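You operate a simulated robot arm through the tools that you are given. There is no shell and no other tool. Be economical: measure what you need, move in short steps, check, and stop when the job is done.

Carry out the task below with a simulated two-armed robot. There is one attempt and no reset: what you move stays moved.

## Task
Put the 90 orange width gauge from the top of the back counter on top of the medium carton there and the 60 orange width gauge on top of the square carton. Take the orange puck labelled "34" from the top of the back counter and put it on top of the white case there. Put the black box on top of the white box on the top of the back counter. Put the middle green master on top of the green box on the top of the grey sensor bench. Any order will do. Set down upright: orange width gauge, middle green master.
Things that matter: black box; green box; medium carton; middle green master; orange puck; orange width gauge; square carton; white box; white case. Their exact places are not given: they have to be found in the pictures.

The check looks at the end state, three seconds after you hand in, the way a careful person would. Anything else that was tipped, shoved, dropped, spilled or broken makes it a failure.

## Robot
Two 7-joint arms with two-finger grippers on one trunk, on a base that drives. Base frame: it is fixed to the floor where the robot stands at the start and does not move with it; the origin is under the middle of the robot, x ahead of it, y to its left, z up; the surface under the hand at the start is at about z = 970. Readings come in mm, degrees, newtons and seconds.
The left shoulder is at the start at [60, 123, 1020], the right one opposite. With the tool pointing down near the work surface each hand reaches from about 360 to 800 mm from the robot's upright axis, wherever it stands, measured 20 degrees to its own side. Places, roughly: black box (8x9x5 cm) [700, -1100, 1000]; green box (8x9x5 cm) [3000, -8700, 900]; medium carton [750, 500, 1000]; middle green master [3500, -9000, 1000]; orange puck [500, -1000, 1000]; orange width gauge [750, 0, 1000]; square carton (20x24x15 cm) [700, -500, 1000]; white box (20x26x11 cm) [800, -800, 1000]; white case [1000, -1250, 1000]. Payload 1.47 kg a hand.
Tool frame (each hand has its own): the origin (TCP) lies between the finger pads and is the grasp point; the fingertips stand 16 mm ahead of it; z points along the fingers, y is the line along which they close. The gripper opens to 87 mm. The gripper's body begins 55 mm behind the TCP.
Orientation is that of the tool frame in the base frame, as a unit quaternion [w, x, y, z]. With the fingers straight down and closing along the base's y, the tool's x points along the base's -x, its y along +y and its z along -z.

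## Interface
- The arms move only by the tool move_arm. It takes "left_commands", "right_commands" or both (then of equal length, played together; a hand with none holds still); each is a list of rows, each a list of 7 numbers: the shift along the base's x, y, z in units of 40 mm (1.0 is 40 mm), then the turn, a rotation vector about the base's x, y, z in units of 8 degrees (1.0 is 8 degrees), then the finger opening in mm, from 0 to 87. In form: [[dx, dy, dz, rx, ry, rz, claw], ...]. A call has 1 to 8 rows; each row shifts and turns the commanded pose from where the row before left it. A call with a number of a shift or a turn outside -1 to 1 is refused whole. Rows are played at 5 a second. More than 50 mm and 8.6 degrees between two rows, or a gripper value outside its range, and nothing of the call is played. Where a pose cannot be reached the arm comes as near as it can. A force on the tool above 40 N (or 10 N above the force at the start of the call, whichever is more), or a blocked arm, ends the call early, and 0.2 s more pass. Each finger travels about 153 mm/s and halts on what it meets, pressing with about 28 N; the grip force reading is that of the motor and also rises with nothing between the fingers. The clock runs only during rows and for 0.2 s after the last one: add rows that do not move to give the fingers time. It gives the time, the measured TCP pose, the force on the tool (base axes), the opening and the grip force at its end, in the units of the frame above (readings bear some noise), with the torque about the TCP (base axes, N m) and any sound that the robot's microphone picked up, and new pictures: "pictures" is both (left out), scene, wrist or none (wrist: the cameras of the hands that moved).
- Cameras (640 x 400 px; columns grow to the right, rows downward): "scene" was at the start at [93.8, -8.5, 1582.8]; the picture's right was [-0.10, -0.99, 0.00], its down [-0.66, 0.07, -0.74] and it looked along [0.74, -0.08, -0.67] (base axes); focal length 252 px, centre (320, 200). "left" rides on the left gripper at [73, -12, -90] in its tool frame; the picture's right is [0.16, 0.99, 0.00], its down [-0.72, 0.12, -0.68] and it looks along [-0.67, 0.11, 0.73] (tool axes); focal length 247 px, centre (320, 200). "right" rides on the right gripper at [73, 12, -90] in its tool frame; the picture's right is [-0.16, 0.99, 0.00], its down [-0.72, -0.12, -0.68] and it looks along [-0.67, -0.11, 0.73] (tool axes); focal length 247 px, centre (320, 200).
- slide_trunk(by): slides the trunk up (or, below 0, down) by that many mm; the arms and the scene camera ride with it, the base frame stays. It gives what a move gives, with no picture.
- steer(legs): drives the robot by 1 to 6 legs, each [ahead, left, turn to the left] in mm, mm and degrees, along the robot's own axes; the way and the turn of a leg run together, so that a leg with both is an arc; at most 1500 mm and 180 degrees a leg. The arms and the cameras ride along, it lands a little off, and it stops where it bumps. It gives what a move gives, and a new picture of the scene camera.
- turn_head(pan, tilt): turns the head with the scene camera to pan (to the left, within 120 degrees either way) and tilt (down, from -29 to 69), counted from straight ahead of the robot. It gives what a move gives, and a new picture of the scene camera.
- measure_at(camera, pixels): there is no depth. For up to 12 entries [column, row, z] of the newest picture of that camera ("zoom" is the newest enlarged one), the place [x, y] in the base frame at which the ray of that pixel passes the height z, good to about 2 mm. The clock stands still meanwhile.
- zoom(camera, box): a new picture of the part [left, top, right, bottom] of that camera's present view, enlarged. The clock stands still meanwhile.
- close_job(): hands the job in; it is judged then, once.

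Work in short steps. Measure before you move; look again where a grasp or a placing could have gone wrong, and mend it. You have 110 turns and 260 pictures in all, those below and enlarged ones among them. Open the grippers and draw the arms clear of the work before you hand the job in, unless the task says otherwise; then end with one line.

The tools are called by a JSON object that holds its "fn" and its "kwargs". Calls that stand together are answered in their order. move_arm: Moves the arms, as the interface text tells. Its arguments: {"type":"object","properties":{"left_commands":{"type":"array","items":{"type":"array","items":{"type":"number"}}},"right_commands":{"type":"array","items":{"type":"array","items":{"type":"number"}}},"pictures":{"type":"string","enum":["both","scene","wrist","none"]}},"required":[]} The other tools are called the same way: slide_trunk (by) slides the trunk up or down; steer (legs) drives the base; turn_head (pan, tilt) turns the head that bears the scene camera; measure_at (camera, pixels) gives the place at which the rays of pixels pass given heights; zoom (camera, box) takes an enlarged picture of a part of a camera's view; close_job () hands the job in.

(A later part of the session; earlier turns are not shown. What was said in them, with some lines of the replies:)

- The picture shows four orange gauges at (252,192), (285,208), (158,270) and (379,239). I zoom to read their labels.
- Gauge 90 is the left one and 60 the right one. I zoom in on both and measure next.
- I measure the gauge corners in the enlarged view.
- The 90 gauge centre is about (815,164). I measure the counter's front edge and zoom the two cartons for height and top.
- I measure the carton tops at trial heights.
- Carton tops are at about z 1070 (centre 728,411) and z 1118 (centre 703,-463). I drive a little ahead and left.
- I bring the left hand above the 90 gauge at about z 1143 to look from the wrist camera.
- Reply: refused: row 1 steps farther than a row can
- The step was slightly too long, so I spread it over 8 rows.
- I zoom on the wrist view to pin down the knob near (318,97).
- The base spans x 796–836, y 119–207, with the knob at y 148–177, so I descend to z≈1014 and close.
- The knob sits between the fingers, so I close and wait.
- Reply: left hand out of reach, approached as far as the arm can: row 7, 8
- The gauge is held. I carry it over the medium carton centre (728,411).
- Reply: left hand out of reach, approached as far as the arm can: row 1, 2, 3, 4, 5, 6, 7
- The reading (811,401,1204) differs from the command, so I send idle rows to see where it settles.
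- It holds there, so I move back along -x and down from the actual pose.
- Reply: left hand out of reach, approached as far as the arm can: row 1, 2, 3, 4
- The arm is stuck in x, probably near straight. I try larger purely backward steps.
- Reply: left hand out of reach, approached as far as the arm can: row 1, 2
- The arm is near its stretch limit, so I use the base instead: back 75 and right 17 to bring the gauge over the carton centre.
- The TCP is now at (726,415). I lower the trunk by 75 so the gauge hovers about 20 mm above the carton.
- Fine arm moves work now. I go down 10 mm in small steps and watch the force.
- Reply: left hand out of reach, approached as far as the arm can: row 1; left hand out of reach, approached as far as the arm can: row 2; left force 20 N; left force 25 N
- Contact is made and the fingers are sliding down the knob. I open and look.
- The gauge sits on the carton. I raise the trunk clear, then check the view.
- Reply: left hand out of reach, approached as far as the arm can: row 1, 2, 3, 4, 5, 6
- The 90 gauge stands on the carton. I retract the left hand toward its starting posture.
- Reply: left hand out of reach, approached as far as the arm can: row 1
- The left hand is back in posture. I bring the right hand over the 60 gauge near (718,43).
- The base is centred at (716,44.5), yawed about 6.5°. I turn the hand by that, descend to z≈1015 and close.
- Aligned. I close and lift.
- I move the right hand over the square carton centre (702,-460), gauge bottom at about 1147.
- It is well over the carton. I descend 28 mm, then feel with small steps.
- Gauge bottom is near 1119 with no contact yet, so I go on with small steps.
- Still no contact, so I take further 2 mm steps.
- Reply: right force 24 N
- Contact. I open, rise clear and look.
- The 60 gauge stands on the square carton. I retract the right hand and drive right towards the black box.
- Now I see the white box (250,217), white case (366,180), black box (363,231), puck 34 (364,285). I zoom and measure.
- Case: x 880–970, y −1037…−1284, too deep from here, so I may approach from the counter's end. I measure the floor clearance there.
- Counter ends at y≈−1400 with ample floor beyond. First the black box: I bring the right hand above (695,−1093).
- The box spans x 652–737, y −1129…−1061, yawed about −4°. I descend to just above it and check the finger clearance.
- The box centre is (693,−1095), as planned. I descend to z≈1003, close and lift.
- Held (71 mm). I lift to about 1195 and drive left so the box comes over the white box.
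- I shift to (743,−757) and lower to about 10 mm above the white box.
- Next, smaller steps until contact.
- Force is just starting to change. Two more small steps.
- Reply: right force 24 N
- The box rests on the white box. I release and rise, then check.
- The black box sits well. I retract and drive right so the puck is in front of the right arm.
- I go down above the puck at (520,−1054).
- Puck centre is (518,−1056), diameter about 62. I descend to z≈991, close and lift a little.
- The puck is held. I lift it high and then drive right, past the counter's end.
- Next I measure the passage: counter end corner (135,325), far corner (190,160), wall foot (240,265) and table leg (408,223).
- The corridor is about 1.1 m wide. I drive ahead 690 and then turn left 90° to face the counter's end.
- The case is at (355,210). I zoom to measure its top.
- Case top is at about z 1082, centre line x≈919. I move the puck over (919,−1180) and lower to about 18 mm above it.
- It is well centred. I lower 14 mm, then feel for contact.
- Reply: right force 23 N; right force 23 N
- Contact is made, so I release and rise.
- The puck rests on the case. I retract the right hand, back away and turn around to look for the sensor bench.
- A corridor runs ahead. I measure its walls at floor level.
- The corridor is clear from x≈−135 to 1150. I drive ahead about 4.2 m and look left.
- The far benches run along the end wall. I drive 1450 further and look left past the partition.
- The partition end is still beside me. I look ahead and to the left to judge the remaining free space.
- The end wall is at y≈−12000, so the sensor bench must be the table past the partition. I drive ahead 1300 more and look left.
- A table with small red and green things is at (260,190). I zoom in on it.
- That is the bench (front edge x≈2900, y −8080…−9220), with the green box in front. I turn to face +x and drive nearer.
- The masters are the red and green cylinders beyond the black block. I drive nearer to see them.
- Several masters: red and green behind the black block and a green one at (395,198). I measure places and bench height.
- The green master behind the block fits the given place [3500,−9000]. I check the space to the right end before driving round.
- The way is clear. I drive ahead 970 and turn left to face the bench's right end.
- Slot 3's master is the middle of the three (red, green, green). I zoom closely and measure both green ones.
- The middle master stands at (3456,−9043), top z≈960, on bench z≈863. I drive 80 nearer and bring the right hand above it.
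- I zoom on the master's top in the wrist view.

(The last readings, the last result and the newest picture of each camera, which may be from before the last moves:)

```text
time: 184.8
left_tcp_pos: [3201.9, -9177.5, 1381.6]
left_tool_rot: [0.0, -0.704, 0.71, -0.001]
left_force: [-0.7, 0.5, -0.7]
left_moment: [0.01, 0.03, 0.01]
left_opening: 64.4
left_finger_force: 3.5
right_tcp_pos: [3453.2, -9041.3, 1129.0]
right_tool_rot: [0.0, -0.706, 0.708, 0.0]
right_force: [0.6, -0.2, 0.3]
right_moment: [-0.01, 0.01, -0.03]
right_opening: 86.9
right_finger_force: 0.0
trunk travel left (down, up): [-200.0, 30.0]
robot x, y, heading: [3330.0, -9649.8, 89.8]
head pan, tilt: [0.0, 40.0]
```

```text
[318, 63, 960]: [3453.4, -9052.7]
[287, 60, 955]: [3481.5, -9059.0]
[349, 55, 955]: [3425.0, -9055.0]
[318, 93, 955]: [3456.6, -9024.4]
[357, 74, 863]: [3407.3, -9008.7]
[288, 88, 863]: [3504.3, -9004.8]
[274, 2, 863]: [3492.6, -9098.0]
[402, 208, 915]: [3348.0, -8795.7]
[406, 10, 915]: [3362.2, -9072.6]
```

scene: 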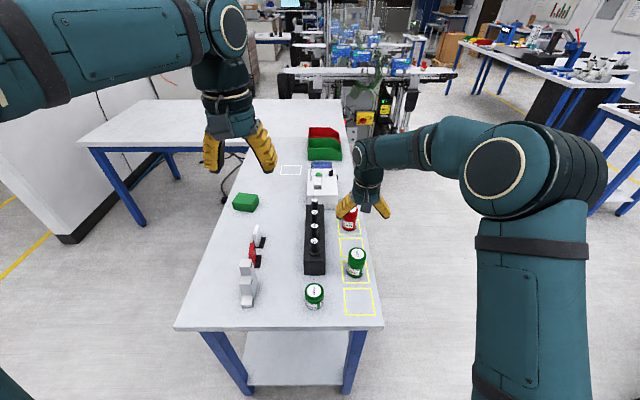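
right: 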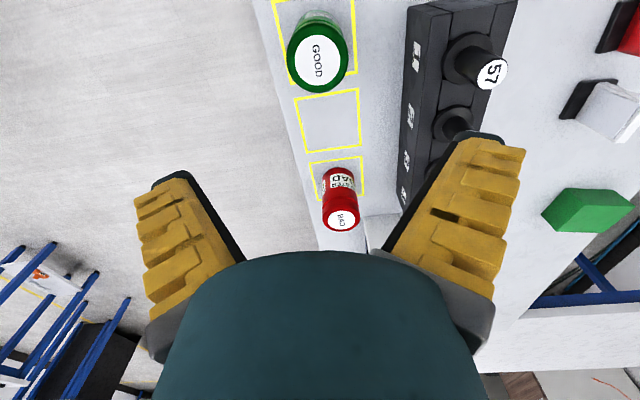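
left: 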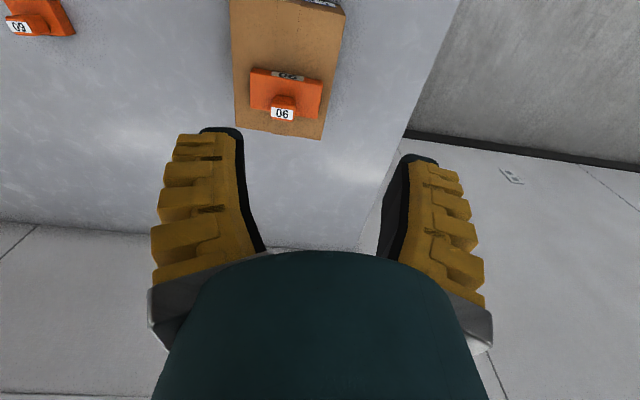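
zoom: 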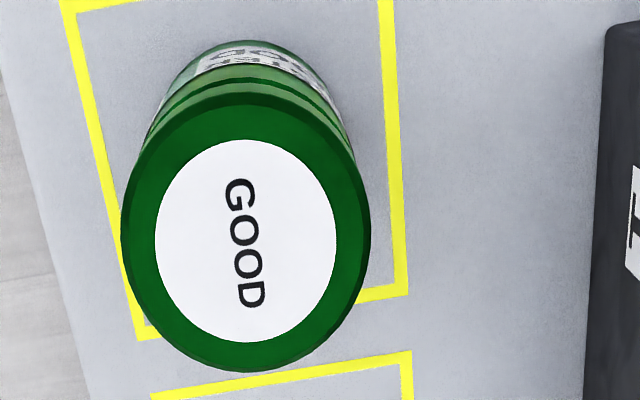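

Combining both views: bench z≈877, master top z≈975, centre about (3454,−9058). I descend to z≈1012 (tips just above) and look again.

{"fn": "move_arm", "kwargs": {"right_commands": [[0.02, -0.4, -0.9, 0, 0, 0, 87], [0, 0, -0.9, 0, 0, 0, 87], [0, 0, -0.9, 0, 0, 0, 87], [0, 0, -0.22, 0, 0, 0, 87], [0, 0, 0, 0, 0, 0, 87]]}}

```text
time: 186.0
left_tcp_pos: [3201.0, -9178.5, 1383.0]
left_tool_rot: [0.0, -0.704, 0.71, -0.001]
left_force: [0.6, -0.2, -0.3]
left_moment: [0.0, 0.01, -0.01]
left_opening: 64.4
left_finger_force: 3.0
right_tcp_pos: [3451.8, -9058.4, 1012.7]
right_tool_rot: [0.0, -0.706, 0.708, 0.001]
right_force: [0.6, 0.6, 0.3]
right_moment: [0.03, -0.04, 0.0]
right_opening: 87.2
right_finger_force: 0.0
trunk travel left (down, up): [-200.0, 30.0]
robot x, y, heading: [3328.3, -9646.8, 89.4]
head pan, tilt: [0.0, 40.0]
```

scene: 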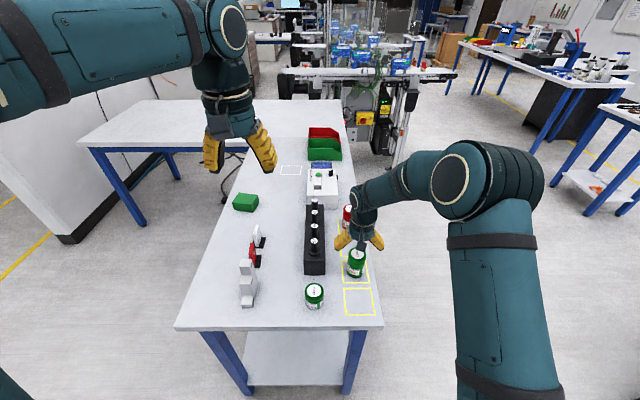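
right: 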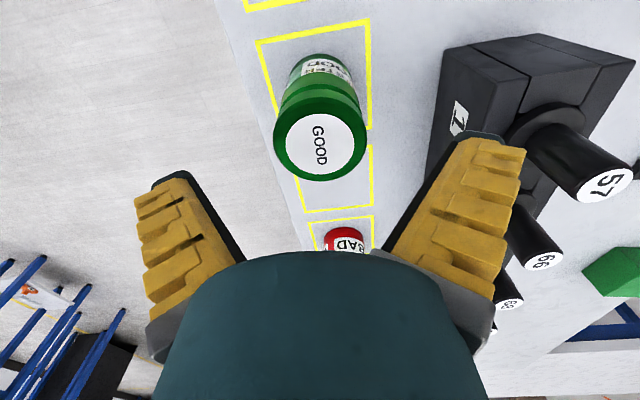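

{"fn": "measure_at", "kwargs": {"camera": "right", "pixels": [[320, 147, 975], [320, 147, 965], [320, 147, 985], [274, 145, 970], [366, 140, 970], [258, 42, 877], [370, 129, 877], [368, 20, 877]]}}

```text
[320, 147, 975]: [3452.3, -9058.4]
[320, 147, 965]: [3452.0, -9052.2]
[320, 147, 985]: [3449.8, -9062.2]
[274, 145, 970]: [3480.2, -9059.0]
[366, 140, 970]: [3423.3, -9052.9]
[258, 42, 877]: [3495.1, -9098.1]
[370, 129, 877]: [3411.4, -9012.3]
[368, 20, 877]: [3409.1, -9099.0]
```

Consistent: (3452,−9058). I descend to z≈937, close and look.

{"fn": "move_arm", "kwargs": {"right_commands": [[0, 0, -0.7, 0, 0, 0, 87], [0, 0, -0.7, 0, 0, 0, 87], [0, 0, -0.5, 0, 0, 0, 87], [0, 0, 0, 0, 0, 0, 87], [0, 0, 0, 0, 0, 0, 40], [0, 0, 0, 0, 0, 0, 40], [0, 0, 0, 0, 0, 0, 40]]}}

```text
time: 187.6
left_tcp_pos: [3201.5, -9179.6, 1382.2]
left_tool_rot: [0.001, -0.704, 0.71, 0.0]
left_force: [0.0, -0.2, 0.1]
left_moment: [-0.01, 0.02, 0.02]
left_opening: 64.4
left_finger_force: 3.6
right_tcp_pos: [3452.8, -9057.8, 940.2]
right_tool_rot: [0.001, -0.706, 0.708, 0.0]
right_force: [0.7, 1.8, 7.6]
right_moment: [-0.18, -0.03, 0.01]
right_opening: 57.7
right_finger_force: 28.4
trunk travel left (down, up): [-200.0, 30.0]
robot x, y, heading: [3329.0, -9648.7, 89.5]
head pan, tilt: [0.0, 40.0]
```

scene: 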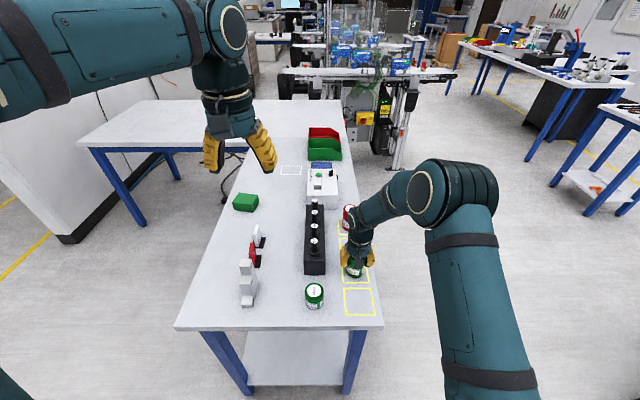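
right: 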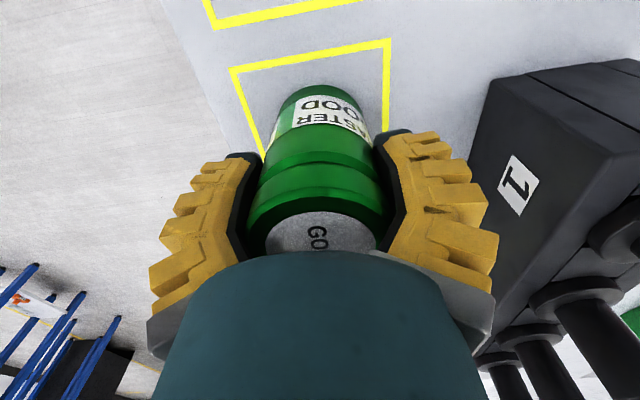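

Gripped at 57.7 mm. I lift it straight up.

{"fn": "move_arm", "kwargs": {"right_commands": [[0, 0, 0.4, 0, 0, 0, 40], [0, 0, 0.8, 0, 0, 0, 40], [0, 0, 1, 0, 0, 0, 40], [0, 0, 1, 0, 0, 0, 40], [0, 0, 1, 0, 0, 0, 40], [0, -0.3, 1, 0, 0, 0, 40], [0, -0.5, 1, 0, 0, 0, 40], [0, -0.5, 0.8, 0, 0, 0, 40]]}}

```text
time: 189.4
left_tcp_pos: [3202.4, -9179.6, 1382.6]
left_tool_rot: [0.001, -0.704, 0.71, 0.0]
left_force: [-0.7, -0.3, -0.3]
left_moment: [0.01, 0.02, 0.0]
left_opening: 64.6
left_finger_force: 3.1
right_tcp_pos: [3452.0, -9112.5, 1217.0]
right_tool_rot: [0.0, -0.707, 0.708, 0.001]
right_force: [1.0, 0.0, -3.3]
right_moment: [-0.03, -0.01, -0.01]
right_opening: 57.2
right_finger_force: 27.7
trunk travel left (down, up): [-200.0, 30.0]
robot x, y, heading: [3329.6, -9650.2, 89.5]
head pan, tilt: [0.0, 40.0]
```

scene: 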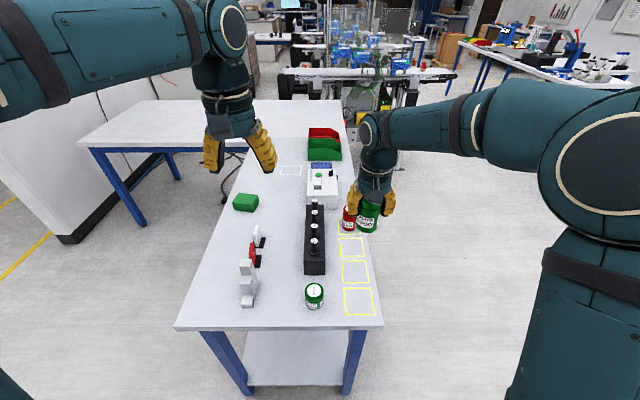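
right: 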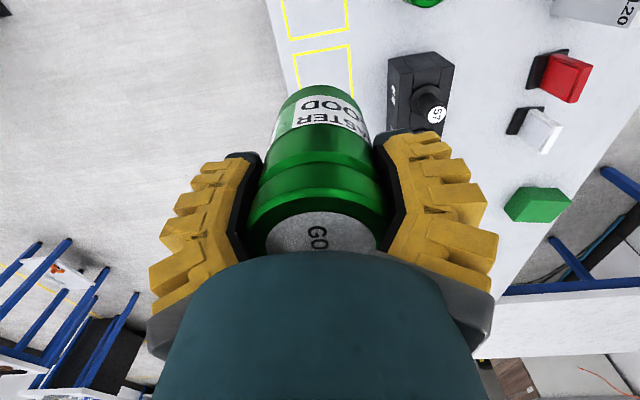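

Held upright. I go round to the bench's front: back off, turn right to face +x, and reverse along −x.

{"fn": "steer", "kwargs": {"legs": [[-150, 0, 0], [0, 0, -90], [-980, 0, 0]]}}

{"fn": "steer", "kwargs": {"legs": [[0, 1160, 0]]}}

```text
time: 199.3
left_tcp_pos: [2805.4, -9666.8, 1382.5]
left_tool_rot: [-0.001, -0.004, 1.0, -0.001]
left_force: [0.4, 0.1, -0.2]
left_moment: [0.01, 0.01, -0.02]
left_opening: 64.5
left_finger_force: 3.3
right_tcp_pos: [2878.1, -9916.2, 1217.0]
right_tool_rot: [0.0, -0.006, 1.0, 0.001]
right_force: [-0.9, -0.5, -3.3]
right_moment: [0.01, -0.01, 0.02]
right_opening: 56.9
right_finger_force: 27.8
trunk travel left (down, up): [-200.0, 30.0]
robot x, y, heading: [2337.2, -9805.9, 0.7]
head pan, tilt: [0.0, 40.0]
```

scene: 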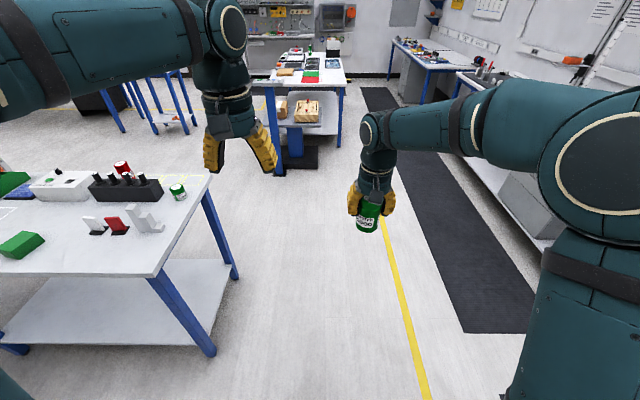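

```text
time: 209.7
left_tcp_pos: [2789.9, -8506.9, 1381.9]
left_tool_rot: [-0.001, -0.008, 1.0, 0.0]
left_force: [0.8, 0.2, -0.6]
left_moment: [0.0, -0.01, 0.02]
left_opening: 64.7
left_finger_force: 3.2
right_tcp_pos: [2863.1, -8755.4, 1216.9]
right_tool_rot: [-0.001, -0.012, 1.0, 0.0]
right_force: [-0.5, 0.2, -3.6]
right_moment: [0.03, -0.01, -0.03]
right_opening: 56.3
right_finger_force: 28.0
trunk travel left (down, up): [-200.0, 30.0]
robot x, y, heading: [2320.3, -8649.5, 0.9]
head pan, tilt: [0.0, 40.0]
```

scene: 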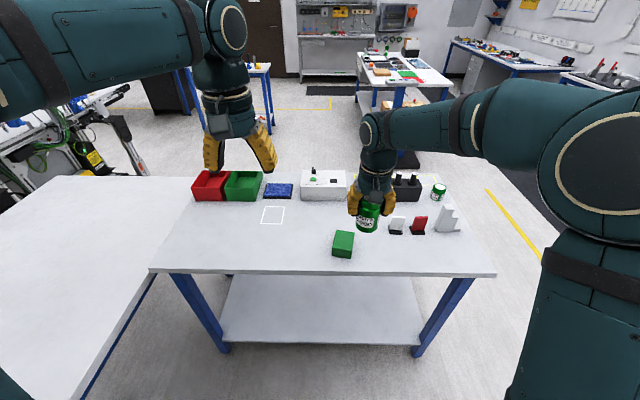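

Now I drive 100 ahead and measure the green box top.

{"fn": "steer", "kwargs": {"legs": [[90, 0, -0.9]]}}

{"fn": "zoom", "kwargs": {"camera": "scene", "box": [300, 200, 400, 280]}}

```text
time: 210.8
left_tcp_pos: [2878.9, -8512.4, 1381.4]
left_tool_rot: [0.0, -0.001, 1.0, 0.0]
left_force: [0.0, -0.1, -0.4]
left_moment: [0.0, 0.02, 0.0]
left_opening: 64.6
left_finger_force: 3.5
right_tcp_pos: [2949.0, -8762.3, 1216.9]
right_tool_rot: [0.0, -0.004, 1.0, -0.001]
right_force: [0.2, -0.1, -4.4]
right_moment: [0.04, 0.02, 0.01]
right_opening: 56.3
right_finger_force: 27.6
trunk travel left (down, up): [-200.0, 30.0]
robot x, y, heading: [2411.3, -8646.2, 0.3]
head pan, tilt: [0.0, 40.0]
```

scene: 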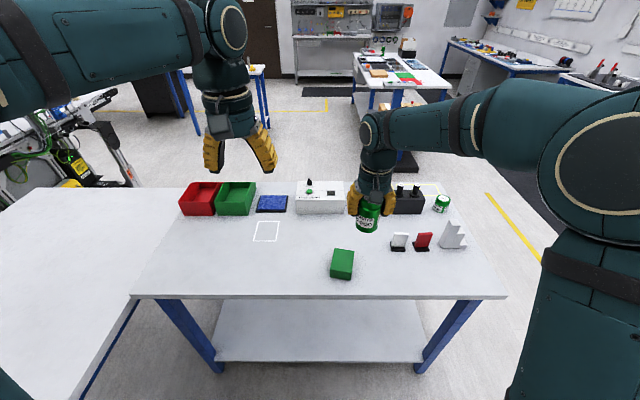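

```text
5.00 times, centred on (350, 240) of scene
```

zoom: 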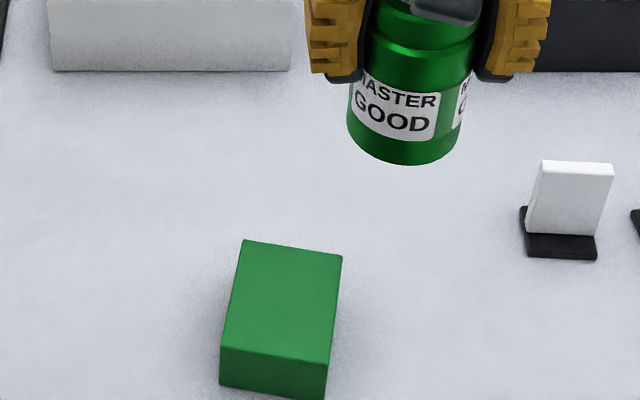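

{"fn": "measure_at", "kwargs": {"camera": "zoom", "pixels": [[221, 386, 877], [324, 398, 877], [221, 347, 920], [328, 361, 920], [245, 241, 920], [342, 256, 920], [221, 347, 927], [328, 361, 927], [245, 241, 927], [342, 256, 927]]}}

```text
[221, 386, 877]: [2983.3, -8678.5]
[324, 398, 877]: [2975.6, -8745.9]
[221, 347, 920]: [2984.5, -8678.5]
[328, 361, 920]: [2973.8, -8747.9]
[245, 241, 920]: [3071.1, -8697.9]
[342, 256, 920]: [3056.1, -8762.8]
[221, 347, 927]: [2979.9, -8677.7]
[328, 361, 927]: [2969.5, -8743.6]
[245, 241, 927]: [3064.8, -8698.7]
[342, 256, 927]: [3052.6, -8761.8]
```

The box top is at z≈921, centre (3021,−8722). I bring the master over it with its bottom about 22 mm above.

{"fn": "move_arm", "kwargs": {"right_commands": [[0.6, 0.34, -0.3, 0, 0, 0, 40], [0.6, 0.34, -0.5, 0, 0, 0, 40], [0.6, 0.33, -0.7, 0, 0, 0, 40], [0, 0, -0.9, 0, 0, 0, 40], [0, 0, -0.9, 0, 0, 0, 40], [0, 0, -0.9, 0, 0, 0, 40], [0, 0, -0.95, 0, 0, 0, 40], [0, 0, 0, 0, 0, 0, 40]]}}

{"fn": "zoom", "kwargs": {"camera": "scene", "box": [300, 200, 400, 280]}}

```text
time: 212.6
left_tcp_pos: [2878.6, -8513.8, 1383.3]
left_tool_rot: [-0.001, -0.001, 1.0, 0.0]
left_force: [0.6, -0.6, 0.8]
left_moment: [0.02, -0.01, 0.02]
left_opening: 64.7
left_finger_force: 3.2
right_tcp_pos: [3019.7, -8721.9, 1011.4]
right_tool_rot: [0.0, -0.004, 1.0, 0.0]
right_force: [-0.1, 0.6, -3.0]
right_moment: [-0.03, -0.01, -0.01]
right_opening: 56.3
right_finger_force: 28.5
trunk travel left (down, up): [-200.0, 30.0]
robot x, y, heading: [2410.8, -8641.9, 0.1]
head pan, tilt: [0.0, 40.0]
```

scene: 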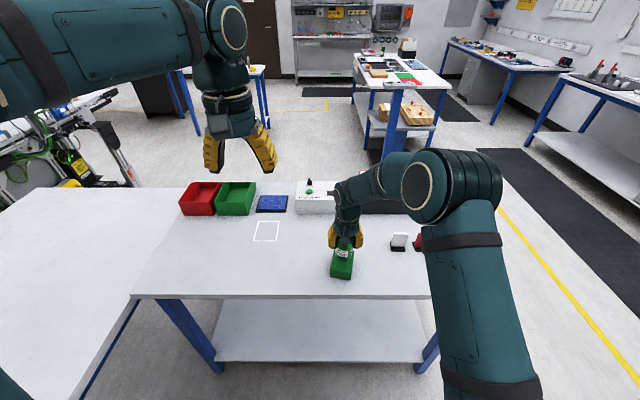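
right: 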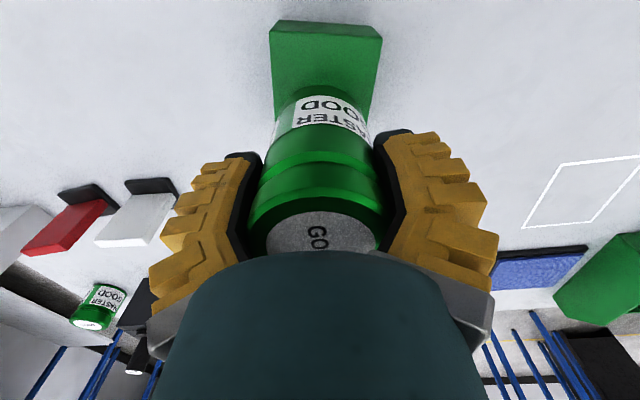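

```text
5.00 times, centred on (350, 240) of scene
```

zoom: 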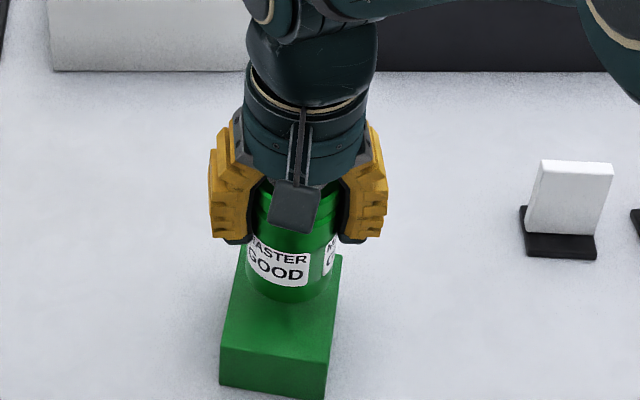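

The master sits over the box. I lower 20 mm, then feel.

{"fn": "measure_at", "kwargs": {"camera": "zoom", "pixels": [[290, 302, 948], [245, 275, 948], [334, 275, 948]]}}

{"fn": "move_arm", "kwargs": {"right_commands": [[0, 0, -0.3, 0, 0, 0, 40], [0, 0, -0.2, 0, 0, 0, 40], [0, 0, 0, 0, 0, 0, 40]], "pictures": "none"}}

{"fn": "move_arm", "kwargs": {"right_commands": [[0, 0, -0.06, 0, 0, 0, 40], [0, 0, 0, 0, 0, 0, 40]], "pictures": "none"}}

{"fn": "move_arm", "kwargs": {"right_commands": [[0, 0, -0.06, 0, 0, 0, 40], [0, 0, 0, 0, 0, 0, 40]], "pictures": "none"}}

```text
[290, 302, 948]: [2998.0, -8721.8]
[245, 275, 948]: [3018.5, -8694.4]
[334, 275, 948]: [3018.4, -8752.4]
```

```text
time: 213.4
left_tcp_pos: [2877.6, -8511.7, 1383.0]
left_tool_rot: [-0.001, -0.002, 1.0, 0.0]
left_force: [-0.6, -0.6, -0.8]
left_moment: [-0.02, -0.01, -0.02]
left_opening: 64.6
left_finger_force: 3.5
right_tcp_pos: [3022.0, -8722.5, 990.7]
right_tool_rot: [0.0, -0.005, 1.0, 0.0]
right_force: [0.1, 0.2, -4.0]
right_moment: [-0.03, 0.03, -0.03]
right_opening: 56.3
right_finger_force: 28.4
trunk travel left (down, up): [-200.0, 30.0]
robot x, y, heading: [2412.1, -8648.2, 0.0]
head pan, tilt: [0.0, 40.0]
```

```text
time: 214.0
left_tcp_pos: [2879.0, -8513.2, 1383.5]
left_tool_rot: [-0.001, -0.001, 1.0, 0.0]
left_force: [0.3, 0.3, 0.4]
left_moment: [0.0, 0.0, 0.01]
left_opening: 64.6
left_finger_force: 3.3
right_tcp_pos: [3020.8, -8724.4, 988.8]
right_tool_rot: [0.0, -0.004, 1.0, -0.001]
right_force: [-0.1, -0.3, -3.0]
right_moment: [0.01, 0.0, 0.0]
right_opening: 56.1
right_finger_force: 28.0
trunk travel left (down, up): [-200.0, 30.0]
robot x, y, heading: [2408.8, -8647.0, 0.1]
head pan, tilt: [0.0, 40.0]
```

```text
time: 214.6
left_tcp_pos: [2878.6, -8512.3, 1383.0]
left_tool_rot: [-0.001, -0.001, 1.0, 0.0]
left_force: [0.5, -0.7, -0.6]
left_moment: [0.01, 0.0, 0.04]
left_opening: 64.6
left_finger_force: 2.5
right_tcp_pos: [3022.0, -8722.5, 986.2]
right_tool_rot: [0.0, -0.004, 1.0, -0.001]
right_force: [0.3, -0.2, -2.5]
right_moment: [0.02, -0.02, 0.0]
right_opening: 56.0
right_finger_force: 27.7
trunk travel left (down, up): [-200.0, 30.0]
robot x, y, heading: [2408.6, -8645.4, 0.2]
head pan, tilt: [0.0, 40.0]
```

No contact yet. Further 2 mm steps.

{"fn": "move_arm", "kwargs": {"right_commands": [[0, 0, -0.06, 0, 0, 0, 40], [0, 0, 0, 0, 0, 0, 40]], "pictures": "none"}}

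{"fn": "move_arm", "kwargs": {"right_commands": [[0, 0, -0.05, 0, 0, 0, 40], [0, 0, 0, 0, 0, 0, 40]], "pictures": "none"}}

{"fn": "move_arm", "kwargs": {"right_commands": [[0, 0, -0.05, 0, 0, 0, 40], [0, 0, 0, 0, 0, 0, 40]], "pictures": "wrist"}}

```text
time: 215.2
left_tcp_pos: [2877.7, -8512.6, 1383.0]
left_tool_rot: [0.0, -0.001, 1.0, -0.001]
left_force: [0.2, -0.6, -0.6]
left_moment: [0.02, -0.01, 0.0]
left_opening: 64.4
left_finger_force: 3.6
right_tcp_pos: [3021.1, -8721.6, 984.4]
right_tool_rot: [0.001, -0.005, 1.0, -0.001]
right_force: [1.6, -2.4, 7.0]
right_moment: [-0.08, 0.15, 0.04]
right_opening: 56.2
right_finger_force: 28.0
trunk travel left (down, up): [-200.0, 30.0]
robot x, y, heading: [2412.0, -8646.6, 0.1]
head pan, tilt: [0.0, 40.0]
```

```text
time: 215.8
left_tcp_pos: [2876.6, -8512.6, 1383.8]
left_tool_rot: [-0.001, -0.001, 1.0, 0.0]
left_force: [0.5, -0.9, 0.3]
left_moment: [0.0, 0.04, 0.01]
left_opening: 64.5
left_finger_force: 2.9
right_tcp_pos: [3021.6, -8722.1, 985.7]
right_tool_rot: [0.004, -0.004, 1.0, 0.001]
right_force: [6.3, -3.9, 27.9]
right_moment: [-0.02, 0.32, 0.03]
right_opening: 56.5
right_finger_force: 28.0
trunk travel left (down, up): [-200.0, 30.0]
robot x, y, heading: [2409.5, -8649.5, -0.2]
head pan, tilt: [0.0, 40.0]
```

```text
time: 216.2
left_tcp_pos: [2877.6, -8512.8, 1382.9]
left_tool_rot: [0.0, 0.0, 1.0, -0.001]
left_force: [0.7, 0.0, -0.2]
left_moment: [0.04, 0.02, -0.03]
left_opening: 64.5
left_finger_force: 3.3
right_tcp_pos: [3021.7, -8721.7, 983.9]
right_tool_rot: [0.005, -0.005, 1.0, 0.001]
right_force: [-5.7, -0.9, 13.3]
right_moment: [-0.03, 0.66, 0.02]
right_opening: 56.6
right_finger_force: 28.7
trunk travel left (down, up): [-200.0, 30.0]
robot x, y, heading: [2408.7, -8646.8, 0.3]
head pan, tilt: [0.0, 40.0]
stopped in row 2 (right hand): the force on the tool passed its limit at 42 N (the readings are from after the stop); the commanded pose is now the measured one
```

right: 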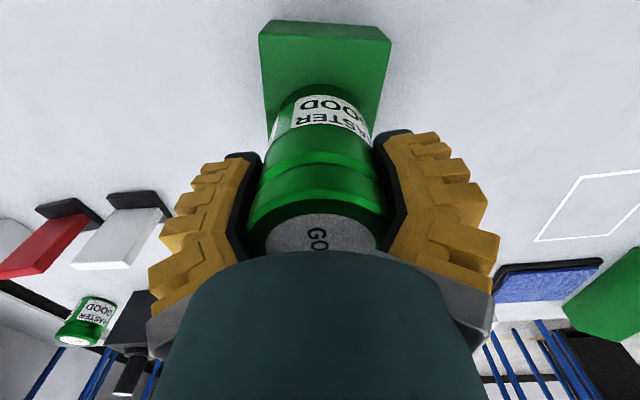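

Firm contact. I release and rise straight up.

{"fn": "move_arm", "kwargs": {"right_commands": [[0, 0, 0.02, 0, 0, 0, 60], [0, 0, 0, 0, 0, 0, 87], [0, 0, 0, 0, 0, 0, 87], [0, 0, 0, 0, 0, 0, 87], [0, 0, 0.6, 0, 0, 0, 87], [0, 0, 1, 0, 0, 0, 87], [0, 0, 1, 0, 0, 0, 87], [0, 0, 1, 0, 0, 0, 87]]}}

```text
time: 218.0
left_tcp_pos: [2878.3, -8513.0, 1384.5]
left_tool_rot: [-0.001, -0.001, 1.0, 0.0]
left_force: [0.4, -1.2, 0.2]
left_moment: [0.01, 0.03, 0.0]
left_opening: 64.4
left_finger_force: 3.7
right_tcp_pos: [3022.5, -8724.5, 1124.9]
right_tool_rot: [0.003, -0.004, 1.0, 0.001]
right_force: [0.0, -0.6, -0.2]
right_moment: [0.02, 0.0, 0.0]
right_opening: 87.0
right_finger_force: 0.1
trunk travel left (down, up): [-200.0, 30.0]
robot x, y, heading: [2414.5, -8649.0, -0.0]
head pan, tilt: [0.0, 40.0]
```

scene: 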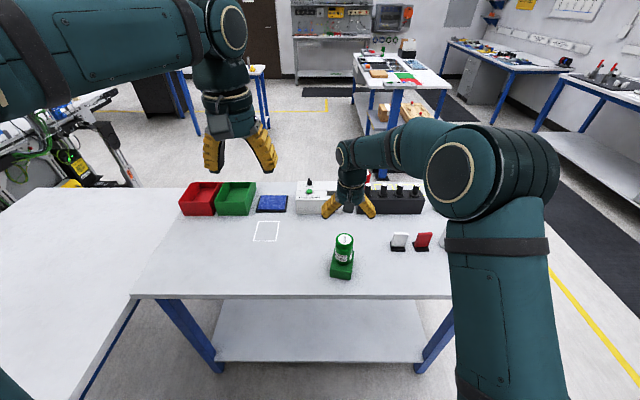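
right: 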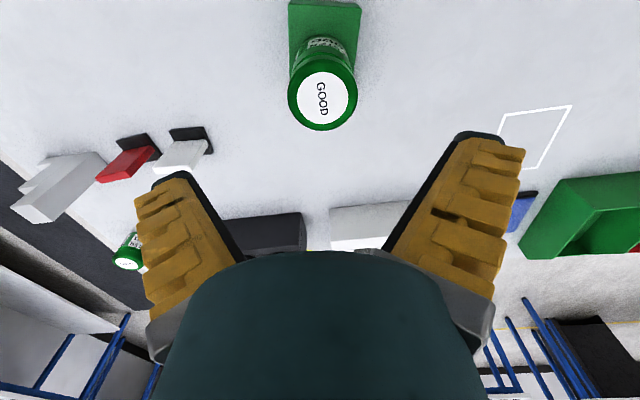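

The master stands upright on the green box. I raise the hand well clear, back off and take a last look.

{"fn": "move_arm", "kwargs": {"right_commands": [[0, 0, 1, 0, 0, 0, 87], [0, 0, 1, 0, 0, 0, 87], [-0.3, -0.2, 1, 0, 0, 0, 87], [-0.6, -0.3, 0.9, 0, 0, 0, 87], [-0.6, -0.3, 0.9, 0, 0, 0, 87], [-0.6, -0.3, 0.9, 0, 0, 0, 87]], "pictures": "none"}}

{"fn": "steer", "kwargs": {"legs": [[-200, 0, 0]]}}

{"fn": "zoom", "kwargs": {"camera": "scene", "box": [240, 140, 480, 290]}}

```text
time: 219.4
left_tcp_pos: [2876.9, -8512.4, 1382.9]
left_tool_rot: [0.0, 0.0, 1.0, -0.001]
left_force: [0.5, -0.8, -0.2]
left_moment: [0.0, -0.01, -0.01]
left_opening: 64.5
left_finger_force: 3.0
right_tcp_pos: [2933.7, -8764.4, 1356.6]
right_tool_rot: [0.003, -0.005, 1.0, 0.001]
right_force: [-0.1, -0.4, 0.1]
right_moment: [0.02, 0.0, -0.03]
right_opening: 87.0
right_finger_force: 0.2
trunk travel left (down, up): [-200.0, 30.0]
robot x, y, heading: [2409.5, -8649.2, 0.3]
head pan, tilt: [0.0, 40.0]
```

```text
time: 221.0
left_tcp_pos: [2681.7, -8514.0, 1382.8]
left_tool_rot: [-0.001, 0.0, 1.0, 0.0]
left_force: [-0.2, -1.0, 0.2]
left_moment: [0.02, -0.05, -0.03]
left_opening: 64.4
left_finger_force: 3.4
right_tcp_pos: [2736.8, -8767.3, 1356.3]
right_tool_rot: [0.003, -0.003, 1.0, 0.001]
right_force: [-0.9, -0.4, 0.3]
right_moment: [-0.01, 0.02, 0.03]
right_opening: 87.2
right_finger_force: 0.0
trunk travel left (down, up): [-200.0, 30.0]
robot x, y, heading: [2215.9, -8647.1, -0.0]
head pan, tilt: [0.0, 40.0]
```

scene: 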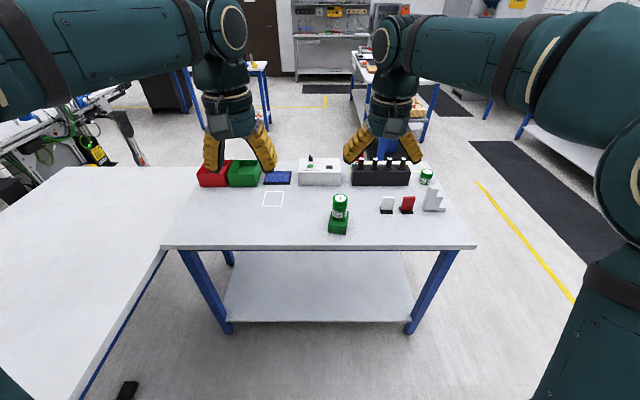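

```text
2.67 times, centred on (360, 215) of scene
```

zoom: 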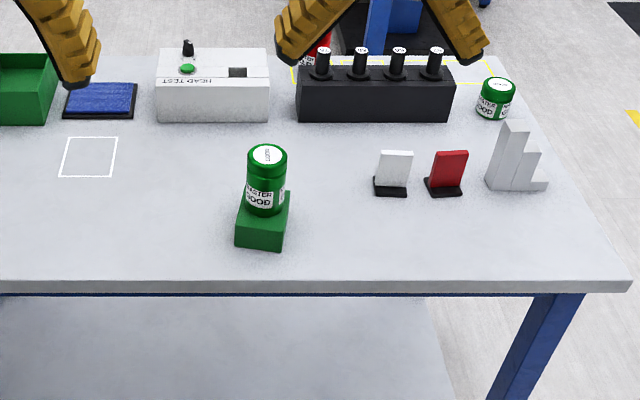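

Everything stands as asked, the grippers are open and the arms are clear, so I hand the job in.

{"fn": "close_job", "kwargs": {}}

```text
The job is handed in.
```

All five items are placed and the job is handed in. I took "middle green master" to be the one standing between the red master and the shorter green one, since the task didn't say which it was.
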